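You operate a simulated robot arm through the tools that you are given. There is no shell and no other tool. Be economical: measure what you need, move in short steps, check, and stop when the job is done.

You are at the controls of a simulated robot arm. One attempt, no reset.

JOB
Glue a stick across the board at each mark on the card.
Fine: one dab a mark; put the glue back in its cup.

Only the result counts: the job must be done as asked and must still hold three seconds after the hand-in. Knocking over, shifting, dropping, spilling or breaking anything else fails it.

ROBOT AND FRAMES
A 6-joint arm with a two-finger parallel gripper, fixed in place. Base frame: the origin is at the foot of the arm, x ahead of it, y to its left, z up. Readings come in m, degrees, newtons and seconds.
With the tool pointing down near the work surface it reaches from about 0.14 to 0.58 m from the base axis. Its first joint turns from -66.0 to 66.0 degrees. Payload 2.1 kg.
Tool frame: the origin (TCP) lies between the finger pads and is the grasp point; the fingertips stand 0.03 m ahead of it; z points along the fingers, y is the line along which they close. The gripper opens to 0.094 m. The fingers are 0.028 m wide and 0.01 m thick; the gripper's body (0.05 by 0.096 m) begins 0.055 m behind the TCP.
Orientation is that of the tool frame in the base frame, as a unit quaternion [w, x, y, z]. With the fingers straight down and closing along the base's y, the tool's x points along the base's -x, its y along +y and its z along -z.

CONTROLS
- The arm moves only by the tool arm_command. Its argument "series" is one flat list of numbers, 7 for each row, row after row: the turn, a rotation vector about the base's x, y, z in degrees, then the shift along the base's x, y, z in cm, then the opening, from 0 (shut) to 1 (fully open). In form: [rx, ry, rz, x, y, z, grip, rx, ry, rz, x, y, z, grip, ...]. A call has 1 to 10 rows; each row is the pose to reach, as a shift and turn from the pose commanded when the call began. Each row takes 0.2 s and may step no farther than 0.05 m and 8.6 degrees from the row before; otherwise, or with a gripper value out of range, the whole call is refused. A pose out of reach is approached as far as the arm can. The call stops where the force on the tool passes 60 N (or 10 N more than at its start, if that is more) or the arm is blocked; 0.2 s more then pass. Each finger travels about 0.072 m/s and halts on what it meets, pressing with about 35 N; the grip force reading is that of the motor and also rises with nothing between the fingers. The clock runs only during rows and for 0.2 s after the last one: add rows that repeat a pose to give the fingers time. The reply holds the time, the measured pose of the TCP, the force on the tool along the base axes, the opening and the grip force, in the units named above and with some noise, with the torque about the TCP (base axes, N m) and any sound that the robot's microphone picked up.
- Cameras (640 x 400 px; columns grow to the right, rows downward): "scene" is fixed at [0.0316, -0.356, 0.4858]; the picture's right is [0.93, -0.36, 0.00], its down [-0.20, -0.51, -0.83] and it looks along [0.30, 0.78, -0.55] (base axes); focal length 316 px, centre (320, 200). "wrist" rides on the gripper at [0.076, 0.014, -0.103] in the tool frame; the picture's right is [-0.18, 0.98, 0.00], its down [-0.75, -0.14, -0.64] and it looks along [-0.63, -0.12, 0.77] (tool axes); focal length 243 px, centre (320, 200). There is no depth. A picture from a camera that has moved, and an enlarged one, comes with that camera's place and axes in the base frame and with its lens.
- camera(camera): a new picture of that camera. No time passes.
- close_up(camera, box): a new picture of the part [left, top, right, bottom] of that camera's present view, enlarged. No time passes.
- sign_off(): hands the job in; it is judged then, once.

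Work in short steps. Places have to be worked out from the pictures, the camera data and where the tool is seen: move nearer, look again, correct. Check each grasp and each placing, and mend what went wrong. You have 120 turns and 64 pictures in all, those below and enlarged ones among them. Open the gripper and draw the arm clear of the work before you hand the job in, unless the task says otherwise; then end with one line.

The tools are called by a JSON object that holds its "method" and its "body". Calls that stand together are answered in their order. arm_command: Moves the arm, as the interface text tells. Its arguments: {"type":"object","properties":{"series":{"type":"array","items":{"type":"number"}}},"required":["series"]} The other tools are called the same way: camera (camera) takes a picture; close_up (camera, box) takes an enlarged picture of a part of a camera's view; sign_off () hands the job in.

At the start:

```text
time: 0.0
tool_pos: [0.3349, 0.0951, 0.2999]
tool_rot: [0.001, 0.0, 1.0, 0.001]
force: [0.6, -0.3, 0.3]
torque: [-0.03, -0.01, 0.01]
finger_gap: 0.094
grasp_force: 0.0
```

scene: 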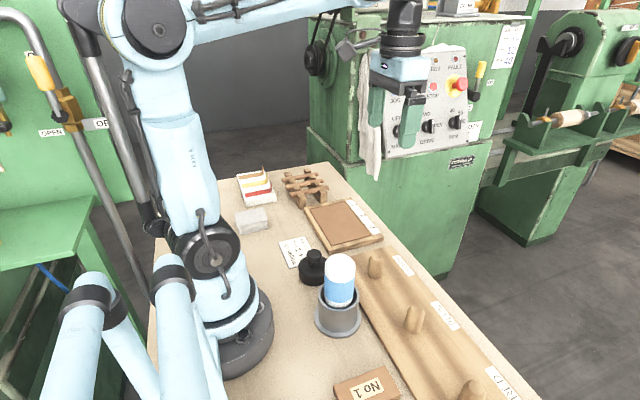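
wrist: 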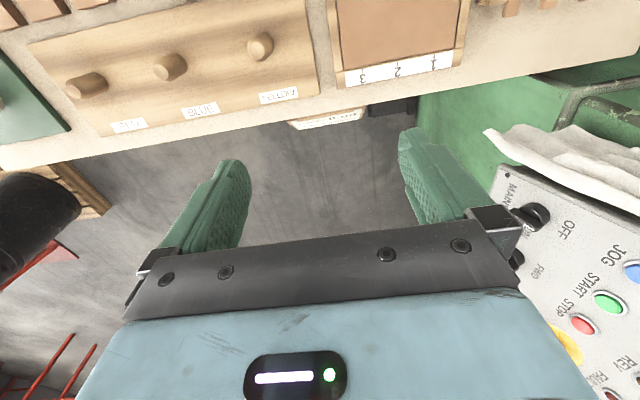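

I'll look closer at the bench to identify the card, the board, the glue and the sticks.

{"method": "close_up", "body": {"camera": "scene", "box": [220, 150, 400, 262]}}

{"method": "close_up", "body": {"camera": "scene", "box": [260, 220, 540, 400]}}

```text
3.56 times, centred on (310, 206) of scene
camera zoom: at [0.0316, -0.356, 0.4858], right [0.93, -0.36, 0.0], down [-0.2, -0.51, -0.83], along [0.3, 0.78, -0.55], focal length 1124 px, centre (356, 179)
```

zoom: 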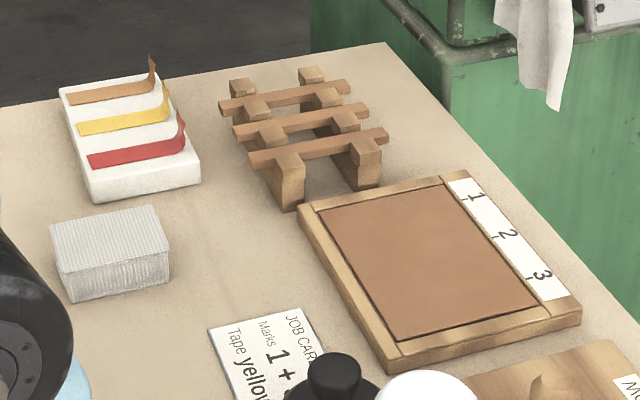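

```text
2.22 times, centred on (400, 310) of scene
camera zoom: at [0.0316, -0.356, 0.4858], right [0.93, -0.36, 0.0], down [-0.2, -0.51, -0.83], along [0.3, 0.78, -0.55], focal length 703 px, centre (142, -44)
```

zoom: 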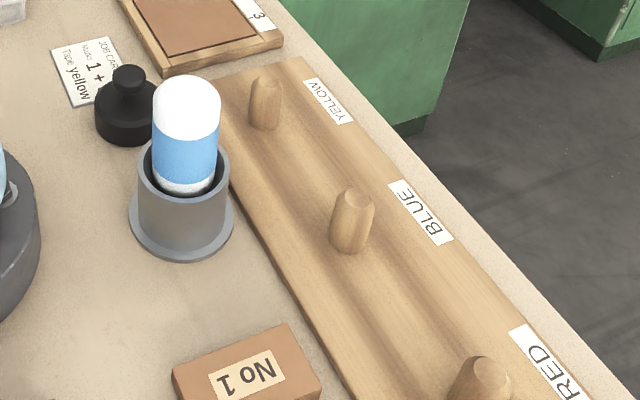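

The table is about z=0. The job card is near (0.17, 0.17) and partly hidden, so I'll move the wrist camera back to read it and see the sticks and board.

{"method": "arm_command", "body": {"series": [0, 0, 0, -4, 2, 0, 1, 0, 0, 0, -8, 4, 0, 1, 0, 0, 0, -12, 6, 0, 1, 0, 0, 0, -12, 6, 0, 1]}}

{"method": "camera", "body": {"camera": "wrist"}}

```text
time: 1.0
tool_pos: [0.2165, 0.1549, 0.3007]
tool_rot: [0.001, 0.0, 1.0, 0.001]
force: [0.1, 0.1, -0.3]
torque: [0.02, -0.03, 0.02]
finger_gap: 0.094
grasp_force: 0.1
```

```text
59 pictures are left
camera wrist: at [0.1382, 0.1713, 0.4021], right [0.18, 0.98, 0.0], down [0.75, -0.14, 0.64], along [0.63, -0.12, -0.77], focal length 243 px, centre (320, 200)
```

wrist: 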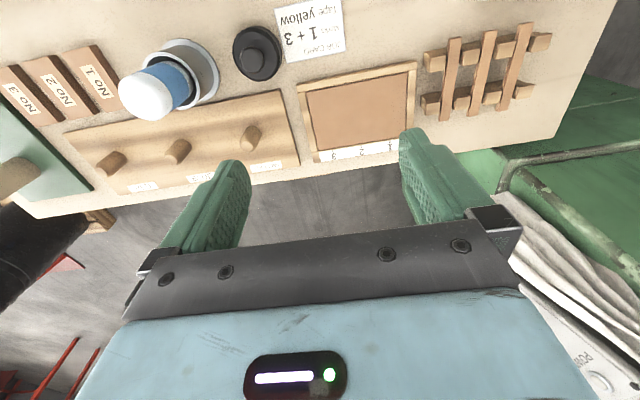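

{"method": "close_up", "body": {"camera": "wrist", "box": [270, 0, 430, 100]}}

{"method": "close_up", "body": {"camera": "wrist", "box": [290, 20, 560, 180]}}

{"method": "close_up", "body": {"camera": "wrist", "box": [100, 10, 300, 135]}}

```text
4.00 times, centred on (350, 50) of wrist
camera zoom: at [0.1382, 0.1713, 0.4021], right [0.18, 0.98, 0.0], down [0.75, -0.14, 0.64], along [0.63, -0.12, -0.77], focal length 970 px, centre (200, 800)
```

zoom: 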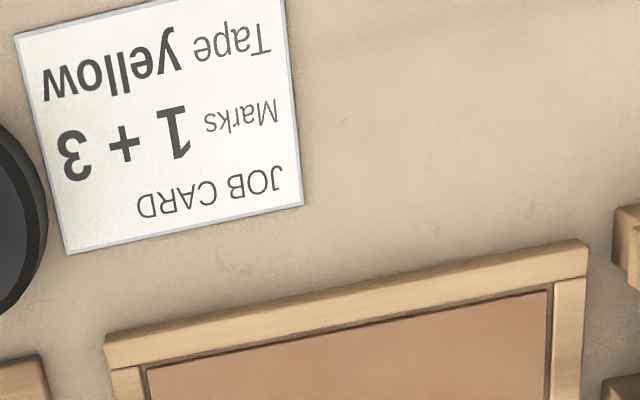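

```text
2.37 times, centred on (425, 100) of wrist
camera zoom: at [0.1382, 0.1713, 0.4021], right [0.18, 0.98, 0.0], down [0.75, -0.14, 0.64], along [0.63, -0.12, -0.77], focal length 575 px, centre (71, 437)
```

zoom: 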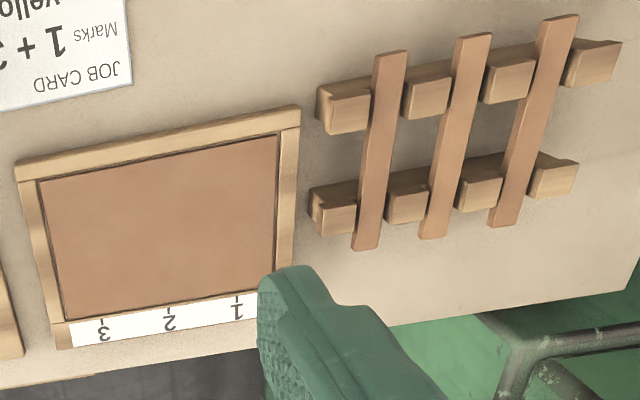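

```text
3.20 times, centred on (200, 72) of wrist
camera zoom: at [0.1382, 0.1713, 0.4021], right [0.18, 0.98, 0.0], down [0.75, -0.14, 0.64], along [0.63, -0.12, -0.77], focal length 776 px, centre (704, 608)
```

zoom: 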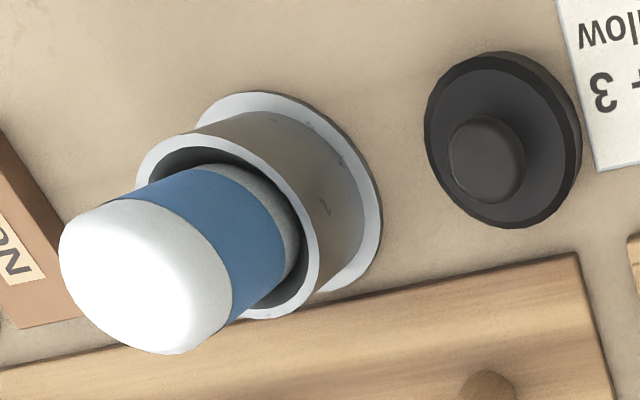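

The card says marks 1 and 3. I place mark 1 at y≈0.256 and mark 3 at y≈0.157, with the board at x 0.230–0.369. The sticks are at y≈0.326, 0.365 and 0.404, centred on x≈0.257. The glue cup is near (0.186, -0.035). I'll move above the glue and look.

{"method": "arm_command", "body": {"series": [0, 0, 0, -0.7, -4.75, 0, 1, 0, 0, 0, -1.4, -9.5, 0, 1, 0, 0, 0, -2.2, -14.2, -2, 1, 0, 0, 0, -3, -19, -5, 1, 0, 0, 0, -3, -19, -9, 1, 0, 0, 0, -3, -19, -11, 1, 0, 0, 0, -3, -19, -11, 1]}}

{"method": "camera", "body": {"camera": "wrist"}}

{"method": "camera", "body": {"camera": "scene"}}

```text
refused: row 3 steps farther than a row can; nothing moved
```

```text
55 pictures are left
camera wrist: at [0.1382, 0.1713, 0.4021], right [0.18, 0.98, 0.0], down [0.75, -0.14, 0.64], along [0.63, -0.12, -0.77], focal length 243 px, centre (320, 200)
```

wrist: 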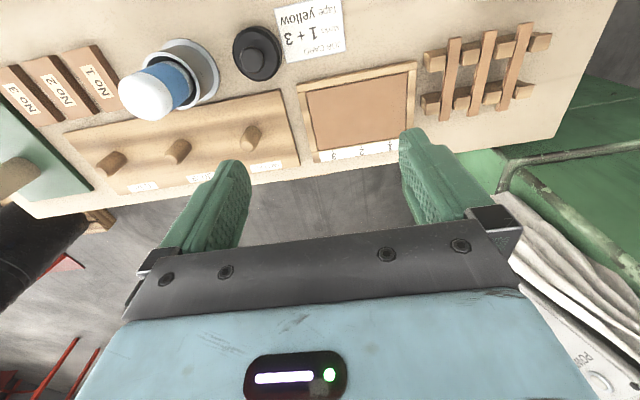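

```text
54 pictures are left
```

scene: 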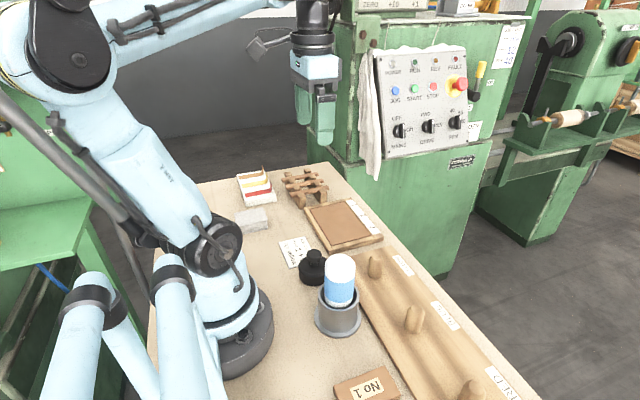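

The call was refused because one step was too long. I'll repeat it with smaller steps, staying high.

{"method": "arm_command", "body": {"series": [0, 0, 0, -0.6, -3.8, 0, 1, 0, 0, 0, -1.2, -7.6, 0, 1, 0, 0, 0, -1.8, -11.4, 0, 1, 0, 0, 0, -2.4, -15.2, 0, 1, 0, 0, 0, -3, -19, 0, 1, 0, 0, 0, -3, -19, -4, 1, 0, 0, 0, -3, -19, -8, 1, 0, 0, 0, -3, -19, -11, 1, 0, 0, 0, -3, -19, -11, 1]}}

{"method": "camera", "body": {"camera": "wrist"}}

{"method": "camera", "body": {"camera": "scene"}}

```text
time: 3.0
tool_pos: [0.1859, -0.0325, 0.1894]
tool_rot: [0.001, 0.0, 1.0, 0.001]
force: [0.0, 0.6, 0.0]
torque: [-0.02, 0.0, 0.0]
finger_gap: 0.094
grasp_force: 0.0
```

```text
53 pictures are left
camera wrist: at [0.1083, -0.0178, 0.2907], right [0.18, 0.98, 0.0], down [0.75, -0.14, 0.64], along [0.63, -0.12, -0.77], focal length 243 px, centre (320, 200)
```

wrist: 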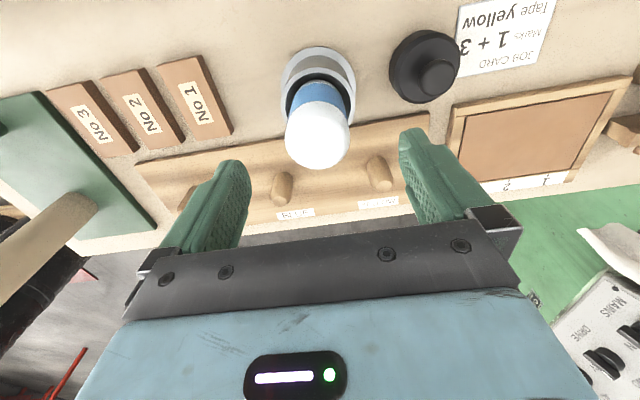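

```text
52 pictures are left
```

scene: 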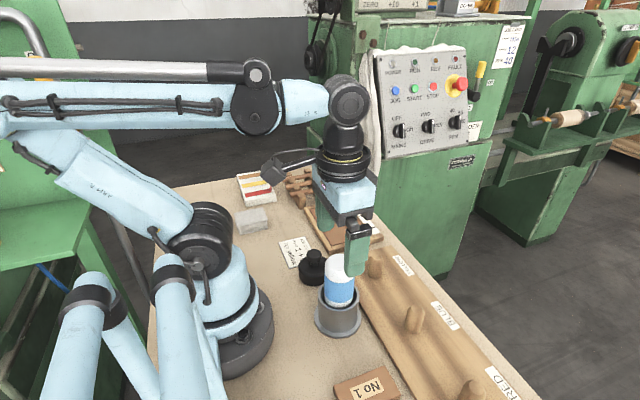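

{"method": "close_up", "body": {"camera": "wrist", "box": [260, 35, 380, 185]}}

{"method": "close_up", "body": {"camera": "scene", "box": [290, 230, 390, 345]}}

```text
2.67 times, centred on (320, 110) of wrist
camera zoom: at [0.1083, -0.0178, 0.2907], right [0.18, 0.98, 0.0], down [0.75, -0.14, 0.64], along [0.63, -0.12, -0.77], focal length 647 px, centre (320, 440)
```

zoom: 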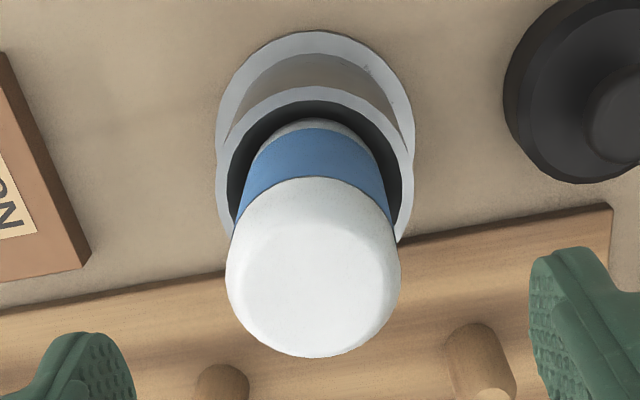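

```text
3.48 times, centred on (340, 288) of scene
camera zoom: at [0.0316, -0.356, 0.4858], right [0.93, -0.36, 0.0], down [-0.2, -0.51, -0.83], along [0.3, 0.78, -0.55], focal length 1100 px, centre (250, -104)
```

zoom: 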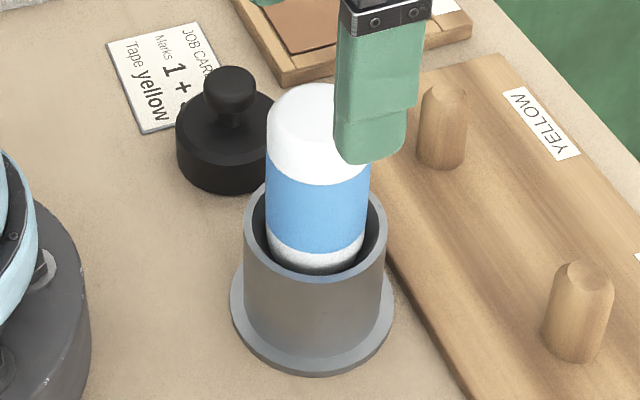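

The glue is upright, about 0.047 m across with its top near z=0.128. The cup rim is near z=0.057. I'll descend to TCP z≈0.096 and grip.

{"method": "arm_command", "body": {"series": [0, 0, 0, -0.2, -0.15, -4, 1, 0, 0, 0, -0.2, -0.15, -7, 1, 0, 0, 0, -0.2, -0.15, -9.3, 1, 0, 0, 0, -0.2, -0.15, -9.3, 1, 0, 0, 0, -0.2, -0.15, -9.3, 0.4, 0, 0, 0, -0.2, -0.15, -9.3, 0.35, 0, 0, 0, -0.2, -0.15, -9.3, 0.35, 0, 0, 0, -0.2, -0.15, -9.3, 0.35]}}

{"method": "close_up", "body": {"camera": "scene", "box": [270, 200, 410, 345]}}

```text
time: 4.8
tool_pos: [0.1843, -0.0366, 0.0989]
tool_rot: [0.001, -0.001, 1.0, 0.003]
force: [3.2, 17.7, 2.3]
torque: [0.76, -0.15, 0.04]
finger_gap: 0.0495
grasp_force: 34.9
```

```text
2.76 times, centred on (340, 272) of scene
camera zoom: at [0.0316, -0.3559, 0.4858], right [0.93, -0.36, 0.0], down [-0.2, -0.51, -0.83], along [0.3, 0.78, -0.55], focal length 872 px, centre (265, 0)
```

zoom: 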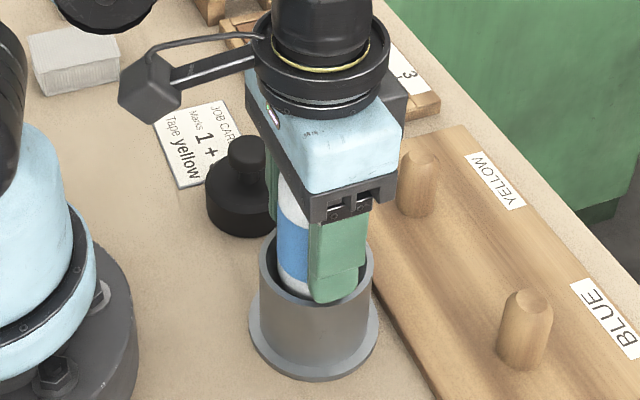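

I have a grip at 0.0495 m, but there's a 17 N side load in +y, so the glue sits slightly to +y of my centre. I'll shift that way to unload it.

{"method": "arm_command", "body": {"series": [0, 0, 0, 0, 0.1, 0, 0.35, 0, 0, 0, 0, 0.2, 0, 0.35, 0, 0, 0, 0, 0.2, 0, 0.35]}}

```text
time: 5.6
tool_pos: [0.1839, -0.0364, 0.099]
tool_rot: [0.001, 0.0, 1.0, 0.0]
force: [0.1, 5.1, 17.4]
torque: [0.28, -0.08, 0.0]
finger_gap: 0.0492
grasp_force: 35.1
```

{"method": "arm_command", "body": {"series": [0, 0, 0, 0, 0, 0.4, 0.3, 0, 0, 0, 0, 0, 0.8, 0.3, 0, 0, 0, 0, 0, 0.8, 0.3]}}

{"method": "close_up", "body": {"camera": "scene", "box": [270, 200, 410, 345]}}

```text
time: 6.4
tool_pos: [0.1826, -0.0343, 0.1063]
tool_rot: [0.0, 0.0, 1.0, 0.0]
force: [-0.4, 0.6, -0.8]
torque: [0.01, 0.02, 0.01]
finger_gap: 0.049
grasp_force: 34.7
```

```text
2.76 times, centred on (340, 272) of scene
camera zoom: at [0.0316, -0.356, 0.4858], right [0.93, -0.36, 0.0], down [-0.2, -0.51, -0.83], along [0.3, 0.78, -0.55], focal length 872 px, centre (265, 0)
```

zoom: 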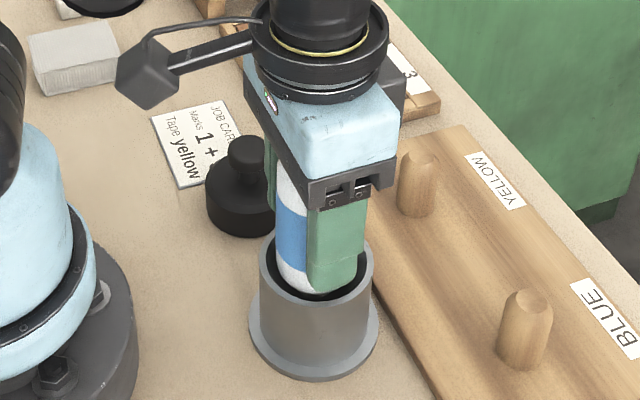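

The load is gone and the glue has lifted free. I'll raise it clear of the cup and look at its tip.

{"method": "arm_command", "body": {"series": [0, 0, 0, 0, 0, 4, 0.3, 0, 0, 0, 0, 0, 8, 0.3, 0, 0, 0, 0, 0, 11, 0.3, 0, 0, 0, 0, 0, 11, 0.3]}}

{"method": "close_up", "body": {"camera": "scene", "box": [260, 130, 420, 340]}}

```text
time: 7.4
tool_pos: [0.1814, -0.0328, 0.2181]
tool_rot: [0.0, 0.0, 1.0, 0.001]
force: [0.6, -0.3, -1.1]
torque: [0.0, -0.01, 0.0]
finger_gap: 0.0489
grasp_force: 34.8
```

```text
1.90 times, centred on (340, 235) of scene
camera zoom: at [0.0316, -0.356, 0.4858], right [0.93, -0.36, 0.0], down [-0.2, -0.51, -0.83], along [0.3, 0.78, -0.55], focal length 602 px, centre (282, 133)
```

zoom: 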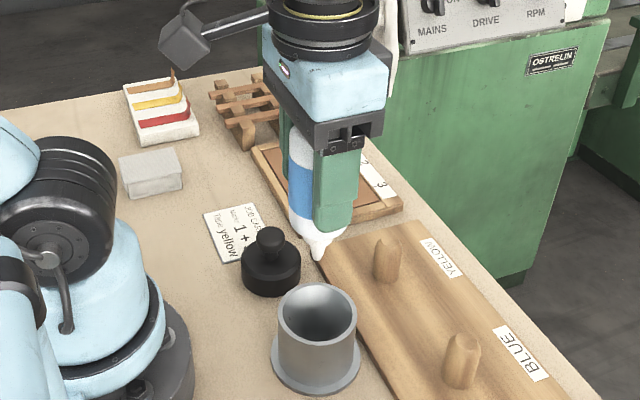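

It's a bottle with its nozzle pointing down, the tip about 0.09 m below the TCP. I'll carry it over mark 3 at board centre (0.300, 0.157), staying high.

{"method": "arm_command", "body": {"series": [0, 0, 0, 2.4, 3.8, 0, 0.3, 0, 0, 0, 4.8, 7.6, 0, 0.3, 0, 0, 0, 7.2, 11.4, 0, 0.3, 0, 0, 0, 9.6, 15.2, 0, 0.3, 0, 0, 0, 11.9, 19, 0, 0.3, 0, 0, 0, 11.9, 19, -4, 0.3, 0, 0, 0, 11.9, 19, -6, 0.3, 0, 0, 0, 11.9, 19, -6, 0.3]}}

{"method": "camera", "body": {"camera": "wrist"}}

{"method": "close_up", "body": {"camera": "scene", "box": [270, 140, 410, 270]}}

```text
time: 9.2
tool_pos: [0.3042, 0.1542, 0.1554]
tool_rot: [0.001, 0.0, 1.0, 0.001]
force: [0.2, -0.2, -1.4]
torque: [0.04, 0.01, 0.01]
finger_gap: 0.049
grasp_force: 35.0
```

```text
46 pictures are left
camera wrist: at [0.2267, 0.1692, 0.2574], right [0.18, 0.98, 0.0], down [0.75, -0.14, 0.64], along [0.63, -0.12, -0.77], focal length 243 px, centre (320, 200)
```

wrist: 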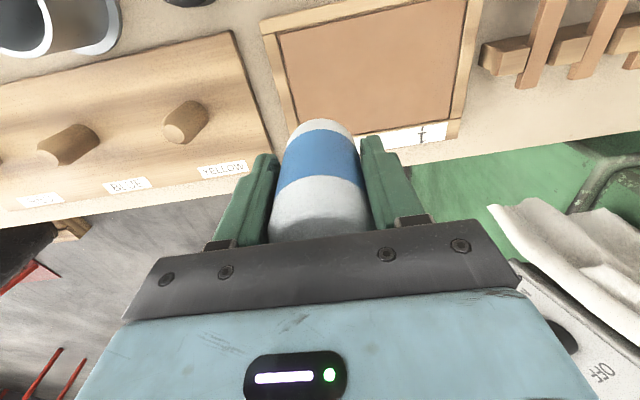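

```text
3.08 times, centred on (340, 205) of scene
camera zoom: at [0.0316, -0.3559, 0.4858], right [0.93, -0.36, 0.0], down [-0.2, -0.51, -0.83], along [0.3, 0.78, -0.55], focal length 973 px, centre (258, 185)
```

zoom: 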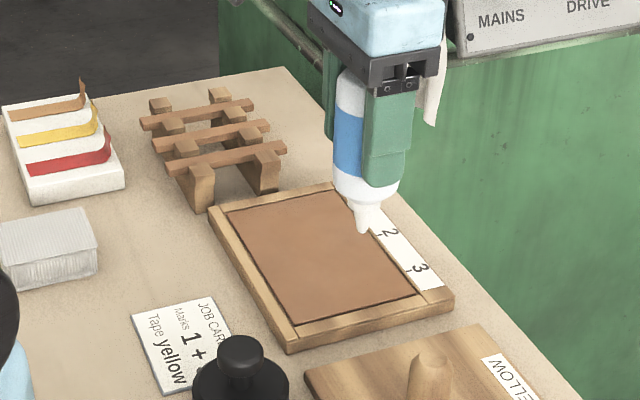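

The bottle leans slightly, so the nozzle tip is about 6 mm +x of the TCP, at z≈0.064. I'll shift -0.6 cm in x and +0.1 cm in y, then descend most of the way.

{"method": "arm_command", "body": {"series": [0, 0, 0, -0.6, 0.1, -2, 0.3, 0, 0, 0, -0.6, 0.1, -4, 0.3, 0, 0, 0, -0.6, 0.1, -4.5, 0.3, 0, 0, 0, -0.6, 0.1, -4.5, 0.3]}}

{"method": "close_up", "body": {"camera": "scene", "box": [300, 180, 400, 260]}}

```text
time: 10.2
tool_pos: [0.2959, 0.1564, 0.1092]
tool_rot: [0.0, -0.001, 1.0, 0.001]
force: [0.6, 0.1, -1.3]
torque: [0.0, 0.01, 0.01]
finger_gap: 0.049
grasp_force: 35.1
```

```text
5.00 times, centred on (350, 220) of scene
camera zoom: at [0.0316, -0.356, 0.4858], right [0.93, -0.36, 0.0], down [-0.2, -0.51, -0.83], along [0.3, 0.78, -0.55], focal length 1581 px, centre (170, 100)
```

zoom: 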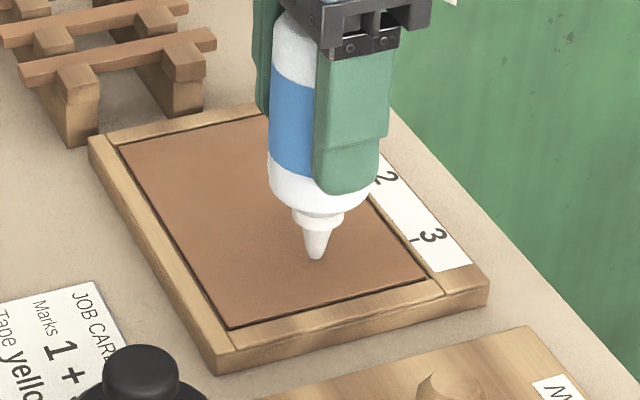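

The tip is at about (0.303, 0.156) and 4–6 mm above the panel, on mark 3's line. I'll descend gently until contact.

{"method": "arm_command", "body": {"series": [0, 0, 0, 0, 0, -0.2, 0.3, 0, 0, 0, 0, 0, -0.4, 0.3]}}

{"method": "close_up", "body": {"camera": "scene", "box": [320, 210, 380, 250]}}

```text
time: 10.8
tool_pos: [0.2961, 0.1568, 0.1076]
tool_rot: [0.0, 0.0, 1.0, 0.001]
force: [-0.5, -0.8, -1.8]
torque: [0.01, 0.01, 0.0]
finger_gap: 0.0487
grasp_force: 34.7
```

```text
10.00 times, centred on (350, 230) of scene
camera zoom: at [0.0316, -0.356, 0.4858], right [0.93, -0.36, 0.0], down [-0.2, -0.51, -0.83], along [0.3, 0.78, -0.55], focal length 3162 px, centre (20, -100)
```

zoom: 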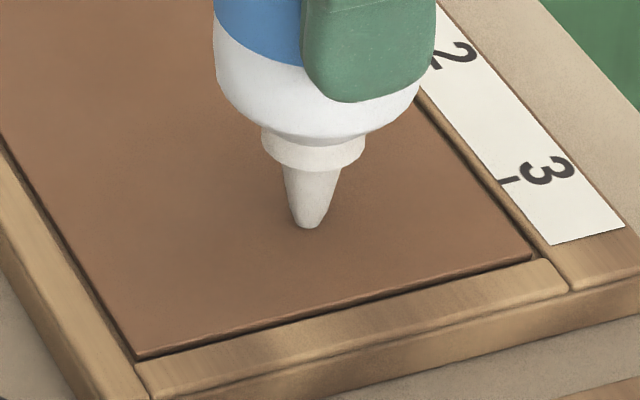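

{"method": "arm_command", "body": {"series": [0, 0, 0, 0, 0, -0.2, 0.3, 0, 0, 0, 0, 0, -0.2, 0.3]}}

{"method": "close_up", "body": {"camera": "scene", "box": [320, 210, 380, 250]}}

```text
time: 11.4
tool_pos: [0.2957, 0.1571, 0.1041]
tool_rot: [0.001, -0.001, 1.0, 0.001]
force: [-2.0, 1.2, 25.0]
torque: [0.12, 0.09, 0.02]
finger_gap: 0.0487
grasp_force: 35.1
```

```text
10.00 times, centred on (350, 230) of scene
camera zoom: at [0.0315, -0.356, 0.4858], right [0.93, -0.36, 0.0], down [-0.2, -0.51, -0.83], along [0.3, 0.78, -0.55], focal length 3162 px, centre (20, -100)
```

zoom: 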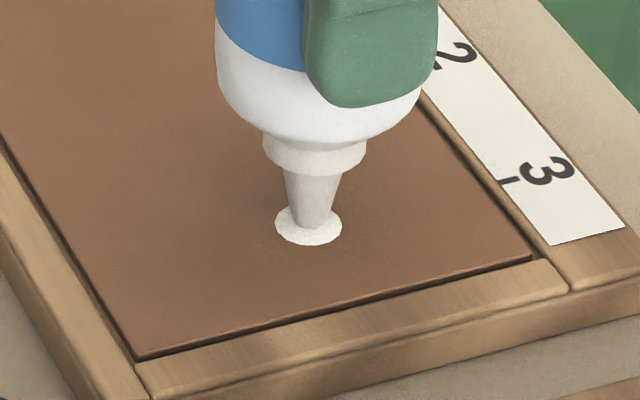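

One dab is down on the mark 3 line. I'll raise 3 cm, move +9.9 cm in y to mark 1, and come down to just above the panel.

{"method": "arm_command", "body": {"series": [0, 0, 0, 0, 0, 1, 0.3, 0, 0, 0, 0, 0, 3, 0.3, 0, 0, 0, 0, 3.3, 3, 0.3, 0, 0, 0, 0, 6.6, 3, 0.3, 0, 0, 0, 0, 9.9, 3, 0.3, 0, 0, 0, 0, 9.9, 3, 0.3, 0, 0, 0, 0, 9.9, 1, 0.3, 0, 0, 0, 0, 9.9, 0.5, 0.3, 0, 0, 0, 0, 9.9, 0.5, 0.3]}}

{"method": "close_up", "body": {"camera": "scene", "box": [285, 180, 390, 250]}}

```text
time: 13.4
tool_pos: [0.2955, 0.2554, 0.11]
tool_rot: [0.001, 0.0, 1.0, 0.001]
force: [0.8, -0.4, -1.7]
torque: [0.0, 0.03, 0.01]
finger_gap: 0.0486
grasp_force: 35.4
```

```text
5.71 times, centred on (338, 215) of scene
camera zoom: at [0.0316, -0.3559, 0.4858], right [0.93, -0.36, 0.0], down [-0.2, -0.51, -0.83], along [0.3, 0.78, -0.55], focal length 1807 px, centre (220, 114)
```

zoom: 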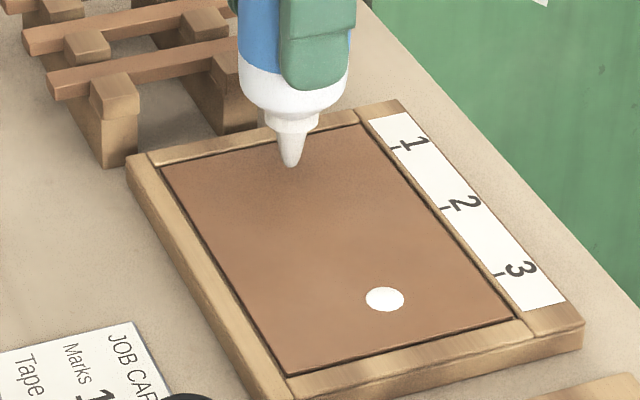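

The dab sits well on mark 3. The tip is above mark 1's line, so I'll descend to contact.

{"method": "arm_command", "body": {"series": [0, 0, 0, 0, 0, -0.3, 0.3, 0, 0, 0, 0, 0, -0.5, 0.3]}}

{"method": "close_up", "body": {"camera": "scene", "box": [285, 180, 390, 250]}}

```text
time: 14.0
tool_pos: [0.2956, 0.2558, 0.1043]
tool_rot: [0.0, 0.001, 1.0, 0.0]
force: [-1.9, 0.6, 3.4]
torque: [0.02, 0.02, 0.01]
finger_gap: 0.0489
grasp_force: 35.0
```

```text
5.71 times, centred on (338, 215) of scene
camera zoom: at [0.0316, -0.356, 0.4858], right [0.93, -0.36, 0.0], down [-0.2, -0.51, -0.83], along [0.3, 0.78, -0.55], focal length 1807 px, centre (220, 114)
```

zoom: 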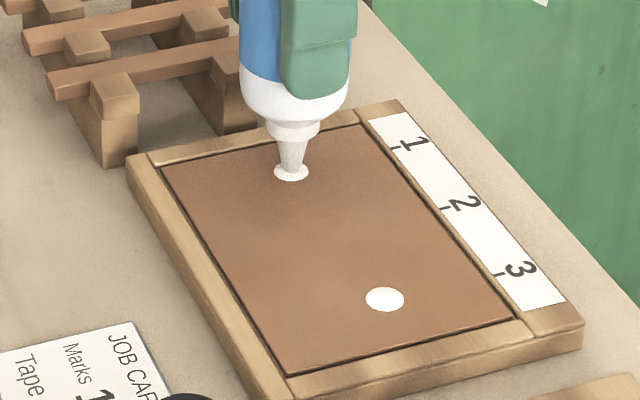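

Both dabs are down. I'll lift and carry the bottle back along the same route to above the cup.

{"method": "arm_command", "body": {"series": [0, 0, 0, 0, 0, 2, 0.3, 0, 0, 0, 0, 0, 6, 0.3, 0, 0, 0, 0, 0, 10.1, 0.3, 0, 0, 0, -1.6, -4.1, 11.1, 0.3, 0, 0, 0, -3.2, -8.3, 11.1, 0.3, 0, 0, 0, -4.8, -12.5, 11.1, 0.3, 0, 0, 0, -6.4, -16.6, 11.1, 0.3, 0, 0, 0, -8.1, -20.8, 11.1, 0.3, 0, 0, 0, -9.7, -24.9, 11.1, 0.3, 0, 0, 0, -11.3, -29, 11.1, 0.3]}}

{"method": "arm_command", "body": {"series": [0, 0, 0, 0, 0, -2, 0.3, 0, 0, 0, 0, 0, -2, 0.3]}}

{"method": "close_up", "body": {"camera": "scene", "box": [260, 180, 420, 340]}}

{"method": "camera", "body": {"camera": "wrist"}}

```text
time: 16.2
tool_pos: [0.184, -0.036, 0.2214]
tool_rot: [-0.001, 0.001, 1.0, 0.001]
force: [-0.8, 1.0, -2.0]
torque: [0.0, -0.01, -0.01]
finger_gap: 0.0491
grasp_force: 35.5
```

```text
time: 16.8
tool_pos: [0.1823, -0.0349, 0.1992]
tool_rot: [-0.001, 0.0, 1.0, 0.0]
force: [0.3, -0.3, -0.9]
torque: [0.0, 0.04, -0.02]
finger_gap: 0.0489
grasp_force: 35.2
```

```text
2.50 times, centred on (340, 260) of scene
camera zoom: at [0.0316, -0.356, 0.4858], right [0.93, -0.36, 0.0], down [-0.2, -0.51, -0.83], along [0.3, 0.78, -0.55], focal length 791 px, centre (270, 50)
```

zoom: 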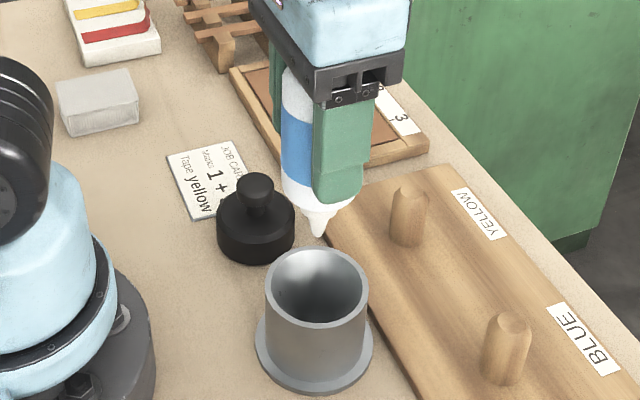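

```text
38 pictures are left
camera wrist: at [0.1063, -0.0193, 0.3016], right [0.18, 0.98, 0.0], down [0.75, -0.14, 0.64], along [0.63, -0.12, -0.77], focal length 243 px, centre (320, 200)
```

wrist: 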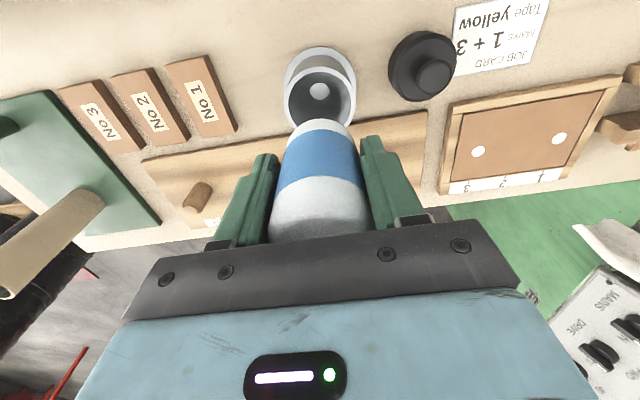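

The nozzle is right above the cup's centre. I'll lower it in stages.

{"method": "arm_command", "body": {"series": [0, 0, 0, 0, 0, -4, 0.3, 0, 0, 0, 0, 0, -6.5, 0.3, 0, 0, 0, 0, 0, -8.5, 0.3, 0, 0, 0, 0, 0, -9.3, 0.3, 0, 0, 0, 0, 0, -9.3, 0.3]}}

{"method": "close_up", "body": {"camera": "scene", "box": [270, 200, 410, 345]}}

```text
time: 18.0
tool_pos: [0.1852, -0.0333, 0.1025]
tool_rot: [0.0, 0.0, 1.0, 0.001]
force: [0.7, -1.1, -1.3]
torque: [0.01, 0.01, -0.01]
finger_gap: 0.049
grasp_force: 34.7
```

```text
2.76 times, centred on (340, 272) of scene
camera zoom: at [0.0316, -0.356, 0.4858], right [0.93, -0.36, 0.0], down [-0.2, -0.51, -0.83], along [0.3, 0.78, -0.55], focal length 872 px, centre (265, 0)
```

zoom: 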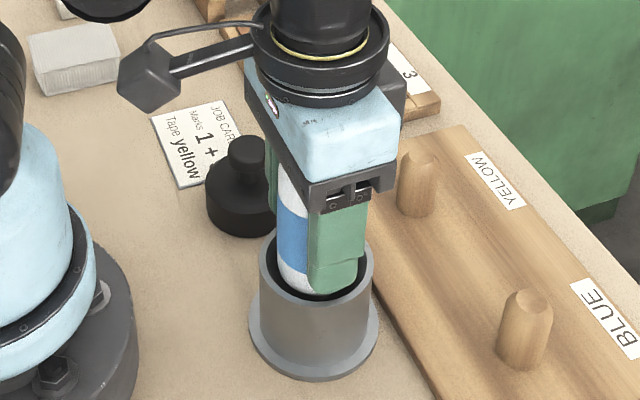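

{"method": "arm_command", "body": {"series": [0, 0, 0, 0, 0, -0.2, 0.3, 0, 0, 0, 0, 0, -0.4, 0.3, 0, 0, 0, 0, 0, -0.4, 0.3]}}

```text
time: 18.8
tool_pos: [0.1837, -0.0343, 0.0986]
tool_rot: [0.0, 0.0, 1.0, 0.0]
force: [-1.9, -4.0, 0.8]
torque: [-0.15, 0.01, -0.03]
finger_gap: 0.0489
grasp_force: 34.6
```

Light contact is starting. I'll take one more small step down.

{"method": "arm_command", "body": {"series": [0, 0, 0, 0, 0, -0.15, 0.3, 0, 0, 0, 0, 0, -0.15, 0.3]}}

```text
time: 19.4
tool_pos: [0.184, -0.0362, 0.0964]
tool_rot: [0.0, 0.0, 1.0, -0.001]
force: [-2.4, -12.3, 25.5]
torque: [-0.31, 0.0, -0.07]
finger_gap: 0.0491
grasp_force: 35.1
```

The bottle is seated at 25 N up. I'll relieve the side load a little and open slowly. The fingers have room on both sides.

{"method": "arm_command", "body": {"series": [0, 0, 0, 0, -0.1, 0.1, 0.3, 0, 0, 0, 0, -0.1, 0.1, 0.55, 0, 0, 0, 0, -0.1, 0.1, 0.75, 0, 0, 0, 0, 0, 0.1, 1, 0, 0, 0, 0, 0, 0.1, 1, 0, 0, 0, 0, 0, 0.1, 1]}}

{"method": "close_up", "body": {"camera": "scene", "box": [270, 200, 410, 345]}}

```text
time: 20.8
tool_pos: [0.1834, -0.0344, 0.0971]
tool_rot: [0.0, 0.0, 1.0, 0.002]
force: [-0.3, -0.1, 1.0]
torque: [-0.01, -0.02, -0.04]
finger_gap: 0.0936
grasp_force: 0.0
```

```text
2.76 times, centred on (340, 272) of scene
camera zoom: at [0.0316, -0.356, 0.4858], right [0.93, -0.36, 0.0], down [-0.2, -0.51, -0.83], along [0.3, 0.78, -0.55], focal length 872 px, centre (265, 0)
```

zoom: 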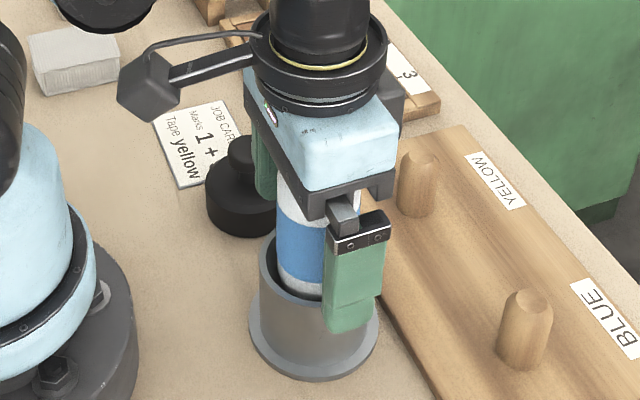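

The glue is standing in its cup and released. I'll rise straight up, then go over to the stick rack.

{"method": "arm_command", "body": {"series": [0, 0, 0, 0, 0, 4, 1, 0, 0, 0, 0, 0, 8.5, 1, 0, 0, 0, 0, 0, 13, 1, 0, 0, 0, 1, 4.6, 13, 1, 0, 0, 0, 2, 9.2, 13, 1, 0, 0, 0, 3, 13.8, 13, 1, 0, 0, 0, 4, 18.4, 13, 1, 0, 0, 0, 5, 23, 13, 1, 0, 0, 0, 5.5, 27.6, 13, 0.8]}}

{"method": "arm_command", "body": {"series": [0, 0, 0, 0.5, 4.5, 0, 0.6, 0, 0, 0, 1, 8.5, 0, 0.4, 0, 0, 0, 1, 8.5, 0, 0.4]}}

{"method": "camera", "body": {"camera": "wrist"}}

{"method": "close_up", "body": {"camera": "scene", "box": [270, 120, 400, 240]}}

{"method": "close_up", "body": {"camera": "scene", "box": [290, 230, 390, 345]}}

```text
time: 22.8
tool_pos: [0.2377, 0.2346, 0.2293]
tool_rot: [0.001, 0.0, 1.0, 0.001]
force: [0.4, 0.8, 0.5]
torque: [-0.03, -0.03, -0.03]
finger_gap: 0.075
grasp_force: 0.1
```

```text
time: 23.6
tool_pos: [0.2512, 0.3239, 0.2294]
tool_rot: [0.0, 0.0, 1.0, 0.001]
force: [0.5, -0.2, 0.1]
torque: [-0.02, 0.04, -0.01]
finger_gap: 0.0375
grasp_force: 0.0
```

```text
35 pictures are left
camera wrist: at [0.1733, 0.3383, 0.3302], right [0.18, 0.98, 0.0], down [0.75, -0.14, 0.64], along [0.63, -0.12, -0.77], focal length 243 px, centre (320, 200)
```

wrist: 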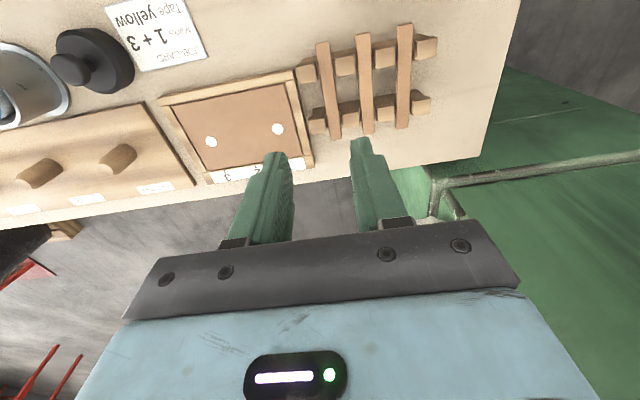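

```text
3.33 times, centred on (335, 180) of scene
camera zoom: at [0.0316, -0.3559, 0.4858], right [0.93, -0.36, 0.0], down [-0.2, -0.51, -0.83], along [0.3, 0.78, -0.55], focal length 1054 px, centre (270, 267)
```

zoom: 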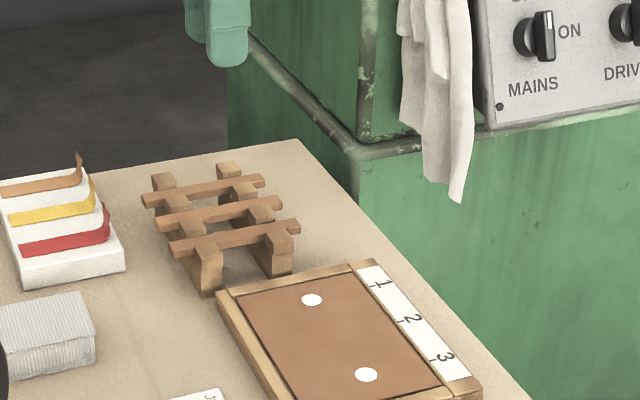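

```text
3.48 times, centred on (340, 288) of scene
camera zoom: at [0.0316, -0.3559, 0.4858], right [0.93, -0.36, 0.0], down [-0.2, -0.51, -0.83], along [0.3, 0.78, -0.55], focal length 1100 px, centre (250, -104)
```

zoom: 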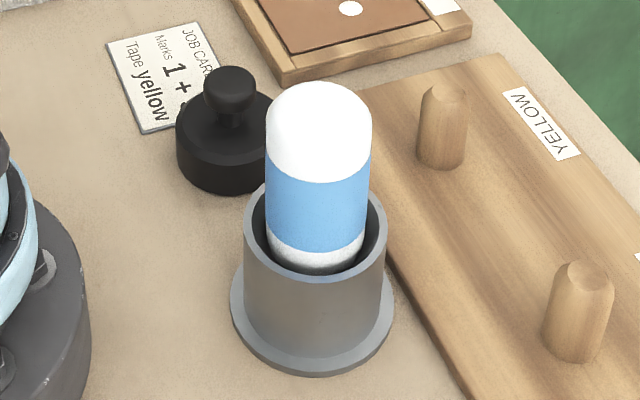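

The glue is back upright in its cup. Now I'll enlarge the stick rack from both cameras to measure it.

{"method": "close_up", "body": {"camera": "scene", "box": [275, 160, 345, 210]}}

{"method": "close_up", "body": {"camera": "wrist", "box": [280, 10, 450, 150]}}

```text
8.00 times, centred on (310, 185) of scene
camera zoom: at [0.0316, -0.3559, 0.4858], right [0.93, -0.36, 0.0], down [-0.2, -0.51, -0.83], along [0.3, 0.78, -0.55], focal length 2530 px, centre (400, 320)
```

zoom: 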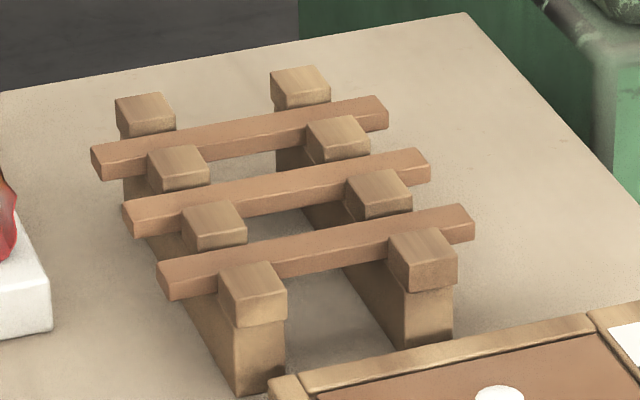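

```text
2.86 times, centred on (365, 80) of wrist
camera zoom: at [0.1733, 0.3383, 0.3302], right [0.18, 0.98, 0.0], down [0.75, -0.14, 0.64], along [0.63, -0.12, -0.77], focal length 693 px, centre (191, 543)
```

zoom: 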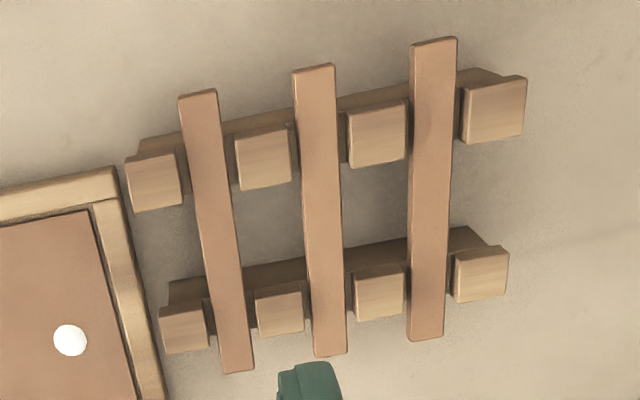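

Stick 1 is about 0.107 m long, centred near (0.265, 0.333) with its top at z≈0.036. It's held between two rails with about a 4 cm gap. I'll narrow the gripper, align over it and descend to z≈0.10 to check.

{"method": "arm_command", "body": {"series": [0, 0, 0, 1.4, 0.95, -3, 0.33, 0, 0, 0, 1.4, 0.95, -7, 0.33, 0, 0, 0, 1.4, 0.95, -11, 0.33, 0, 0, 0, 1.4, 0.95, -13, 0.33, 0, 0, 0, 1.4, 0.95, -13, 0.33]}}

{"method": "camera", "body": {"camera": "wrist"}}

{"method": "close_up", "body": {"camera": "scene", "box": [265, 130, 365, 210]}}

```text
time: 24.8
tool_pos: [0.2623, 0.334, 0.0939]
tool_rot: [0.001, 0.0, 1.0, 0.0]
force: [-0.5, -0.4, 1.3]
torque: [0.04, -0.04, 0.0]
finger_gap: 0.0312
grasp_force: 0.0
```

```text
30 pictures are left
camera wrist: at [0.1868, 0.3494, 0.1965], right [0.18, 0.98, 0.0], down [0.75, -0.14, 0.64], along [0.63, -0.12, -0.77], focal length 243 px, centre (320, 200)
```

wrist: 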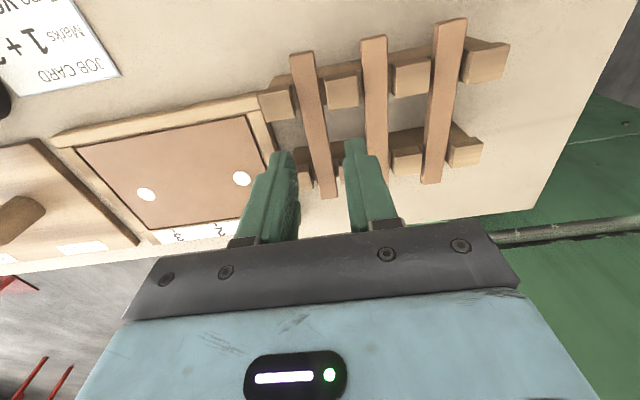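

```text
5.00 times, centred on (315, 170) of scene
camera zoom: at [0.0316, -0.356, 0.4858], right [0.93, -0.36, 0.0], down [-0.2, -0.51, -0.83], along [0.3, 0.78, -0.55], focal length 1581 px, centre (345, 350)
```

zoom: 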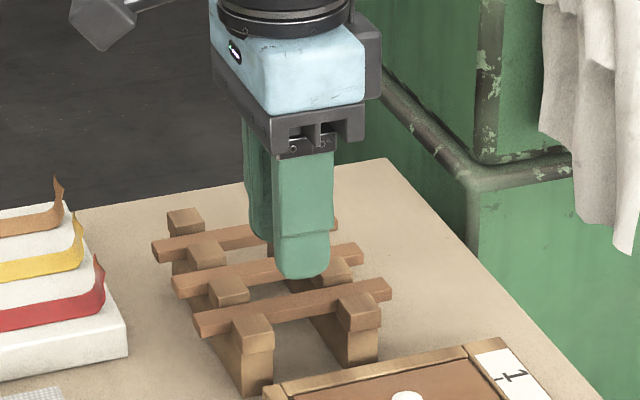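

The fingers straddle stick 1 (y≈0.3335), and the rail gap is centred at x≈0.266. I'll shift +0.3 cm in x, descend so the tips are just above the stick's underside, then close.

{"method": "arm_command", "body": {"series": [0, 0, 0, 0.3, 0, -1, 0.33, 0, 0, 0, 0.3, 0, -2.2, 0.33, 0, 0, 0, 0.3, 0, -3.4, 0.33, 0, 0, 0, 0.3, 0, -3.4, 0.33]}}

{"method": "close_up", "body": {"camera": "scene", "box": [275, 150, 345, 210]}}

{"method": "close_up", "body": {"camera": "wrist", "box": [220, 20, 420, 230]}}

```text
time: 25.8
tool_pos: [0.2668, 0.3349, 0.0626]
tool_rot: [0.0, -0.001, 1.0, 0.001]
force: [0.2, -0.1, -0.7]
torque: [-0.01, -0.01, -0.02]
finger_gap: 0.0312
grasp_force: 0.1
```

```text
6.67 times, centred on (310, 180) of scene
camera zoom: at [0.0316, -0.356, 0.4858], right [0.93, -0.36, 0.0], down [-0.2, -0.51, -0.83], along [0.3, 0.78, -0.55], focal length 2108 px, centre (387, 333)
```

zoom: 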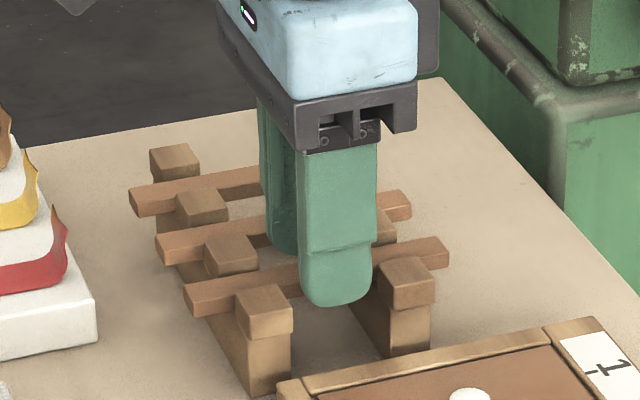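

```text
1.90 times, centred on (320, 125) of wrist
camera zoom: at [0.1889, 0.3495, 0.1649], right [0.18, 0.98, 0.0], down [0.75, -0.14, 0.64], along [0.63, -0.12, -0.77], focal length 462 px, centre (320, 343)
```

zoom: 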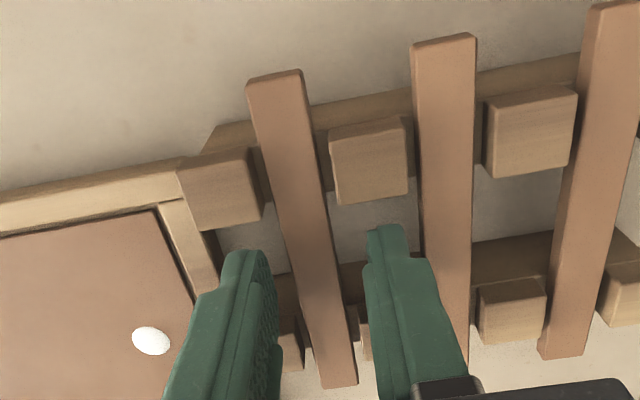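

The fingers are between the rails and straddling the stick. I'll go 0.3 cm lower and close.

{"method": "arm_command", "body": {"series": [0, 0, 0, 0, 0, -0.35, 0.33, 0, 0, 0, 0, 0, -0.35, 0.2, 0, 0, 0, 0, 0, -0.35, 0.1, 0, 0, 0, 0, 0, -0.35, 0.05, 0, 0, 0, 0, 0, -0.35, 0.05]}}

{"method": "close_up", "body": {"camera": "scene", "box": [275, 150, 345, 210]}}

```text
time: 27.0
tool_pos: [0.2653, 0.3348, 0.0606]
tool_rot: [0.001, 0.0, 1.0, 0.001]
force: [0.1, 0.1, -0.4]
torque: [0.02, 0.0, 0.02]
finger_gap: 0.0133
grasp_force: 34.9
```

```text
6.67 times, centred on (310, 180) of scene
camera zoom: at [0.0316, -0.356, 0.4858], right [0.93, -0.36, 0.0], down [-0.2, -0.51, -0.83], along [0.3, 0.78, -0.55], focal length 2108 px, centre (387, 333)
```

zoom: 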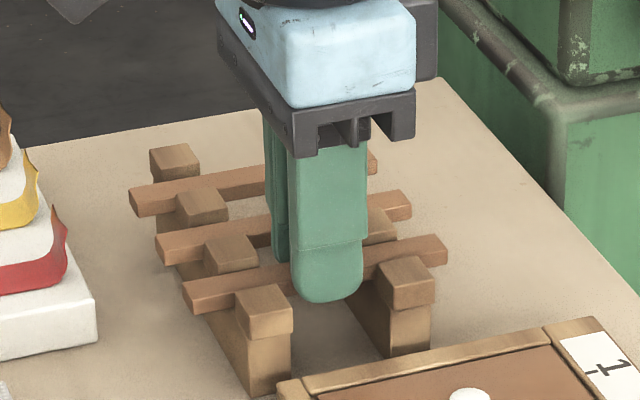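

The stick is gripped at 0.0133 m. I'll lift it straight out and check.

{"method": "arm_command", "body": {"series": [0, 0, 0, 0, 0, 1.5, 0.05, 0, 0, 0, 0, 0, 4, 0.05, 0, 0, 0, 0, 0, 6, 0.05, 0, 0, 0, 0, 0, 6, 0.05]}}

{"method": "close_up", "body": {"camera": "scene", "box": [275, 130, 365, 210]}}

{"method": "camera", "body": {"camera": "wrist"}}

```text
time: 28.0
tool_pos: [0.2649, 0.3349, 0.1199]
tool_rot: [0.001, 0.0, 1.0, 0.001]
force: [0.7, -0.6, -0.5]
torque: [0.02, 0.03, 0.01]
finger_gap: 0.0135
grasp_force: 34.4
```

```text
5.00 times, centred on (320, 170) of scene
camera zoom: at [0.0316, -0.356, 0.4858], right [0.93, -0.36, 0.0], down [-0.2, -0.51, -0.83], along [0.3, 0.78, -0.55], focal length 1581 px, centre (320, 350)
```

zoom: 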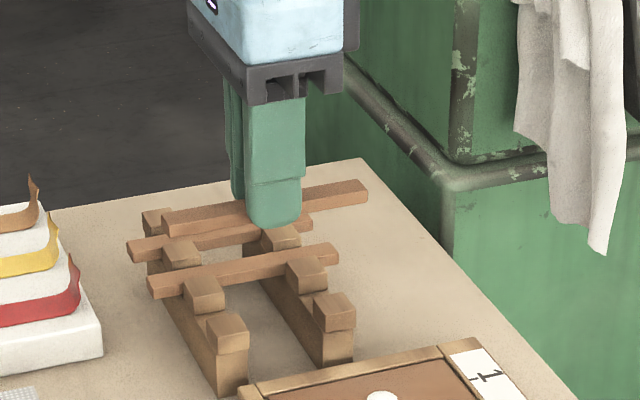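

```text
24 pictures are left
camera wrist: at [0.1887, 0.3502, 0.2211], right [0.18, 0.98, 0.0], down [0.75, -0.14, 0.64], along [0.63, -0.12, -0.77], focal length 243 px, centre (320, 200)
```

wrist: 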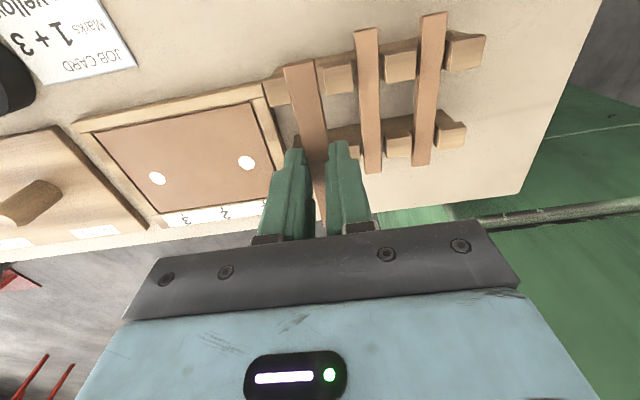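

The stick is firmly held and level. I'll carry it over mark 1 (TCP ≈ 0.298, 0.2556) and descend partway.

{"method": "arm_command", "body": {"series": [0, 0, 0, 1.6, -4, 0, 0.05, 0, 0, 0, 3.3, -8.05, 0, 0.05, 0, 0, 0, 3.3, -8.05, 0, 0.05, 0, 0, 0, 3.3, -8.05, -3, 0.05, 0, 0, 0, 3.3, -8.05, -6, 0.05, 0, 0, 0, 3.3, -8.05, -6, 0.05]}}

{"method": "close_up", "body": {"camera": "scene", "box": [290, 170, 395, 250]}}

{"method": "camera", "body": {"camera": "wrist"}}

```text
time: 29.4
tool_pos: [0.3001, 0.2563, 0.0598]
tool_rot: [0.002, -0.001, 1.0, 0.001]
force: [0.1, -0.6, -1.0]
torque: [0.04, 0.01, 0.02]
finger_gap: 0.0134
grasp_force: 35.2
```

```text
5.00 times, centred on (342, 210) of scene
camera zoom: at [0.0316, -0.356, 0.4858], right [0.93, -0.36, 0.0], down [-0.2, -0.51, -0.83], along [0.3, 0.78, -0.55], focal length 1581 px, centre (208, 150)
```

zoom: 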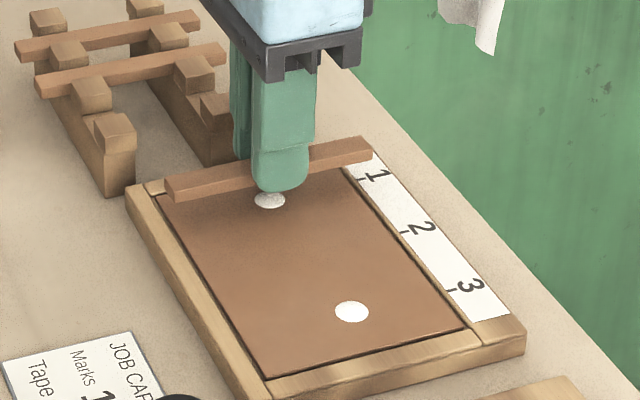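

```text
22 pictures are left
camera wrist: at [0.2228, 0.2711, 0.1617], right [0.18, 0.98, 0.0], down [0.75, -0.14, 0.64], along [0.63, -0.12, -0.77], focal length 243 px, centre (320, 200)
```

wrist: 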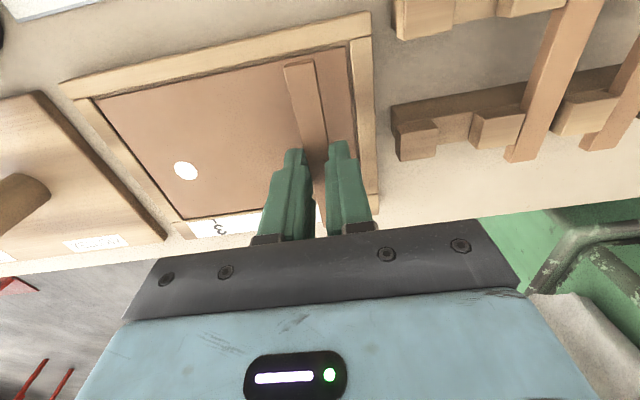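

The stick is centred across the panel, perhaps 1–2 mm too far in +y. I'll correct by -0.15 cm and descend to just above contact.

{"method": "arm_command", "body": {"series": [0, 0, 0, 0, -0.15, -0.5, 0.05, 0, 0, 0, 0, -0.15, -1, 0.05, 0, 0, 0, 0, -0.15, -1, 0.05]}}

{"method": "close_up", "body": {"camera": "scene", "box": [300, 180, 375, 230]}}

```text
time: 30.2
tool_pos: [0.2978, 0.2532, 0.0504]
tool_rot: [0.001, 0.0, 1.0, 0.001]
force: [-0.1, -0.2, -0.3]
torque: [0.02, 0.04, -0.01]
finger_gap: 0.0134
grasp_force: 35.3
```

```text
8.00 times, centred on (338, 205) of scene
camera zoom: at [0.0316, -0.356, 0.4858], right [0.93, -0.36, 0.0], down [-0.2, -0.51, -0.83], along [0.3, 0.78, -0.55], focal length 2530 px, centre (180, 160)
```

zoom: 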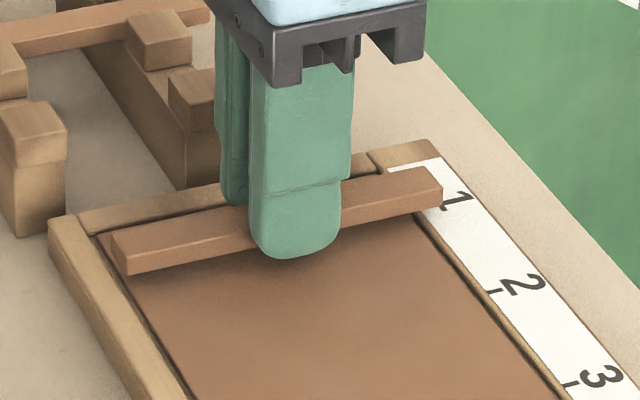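

{"method": "arm_command", "body": {"series": [0, 0, 0, 0, 0, -0.2, 0.05, 0, 0, 0, 0, 0, -0.35, 0.05, 0, 0, 0, 0, 0, -0.35, 0.05]}}

```text
time: 31.0
tool_pos: [0.2991, 0.2541, 0.0471]
tool_rot: [0.0, 0.0, 1.0, 0.001]
force: [-0.7, 0.5, -0.8]
torque: [0.01, 0.0, -0.04]
finger_gap: 0.0131
grasp_force: 35.1
```

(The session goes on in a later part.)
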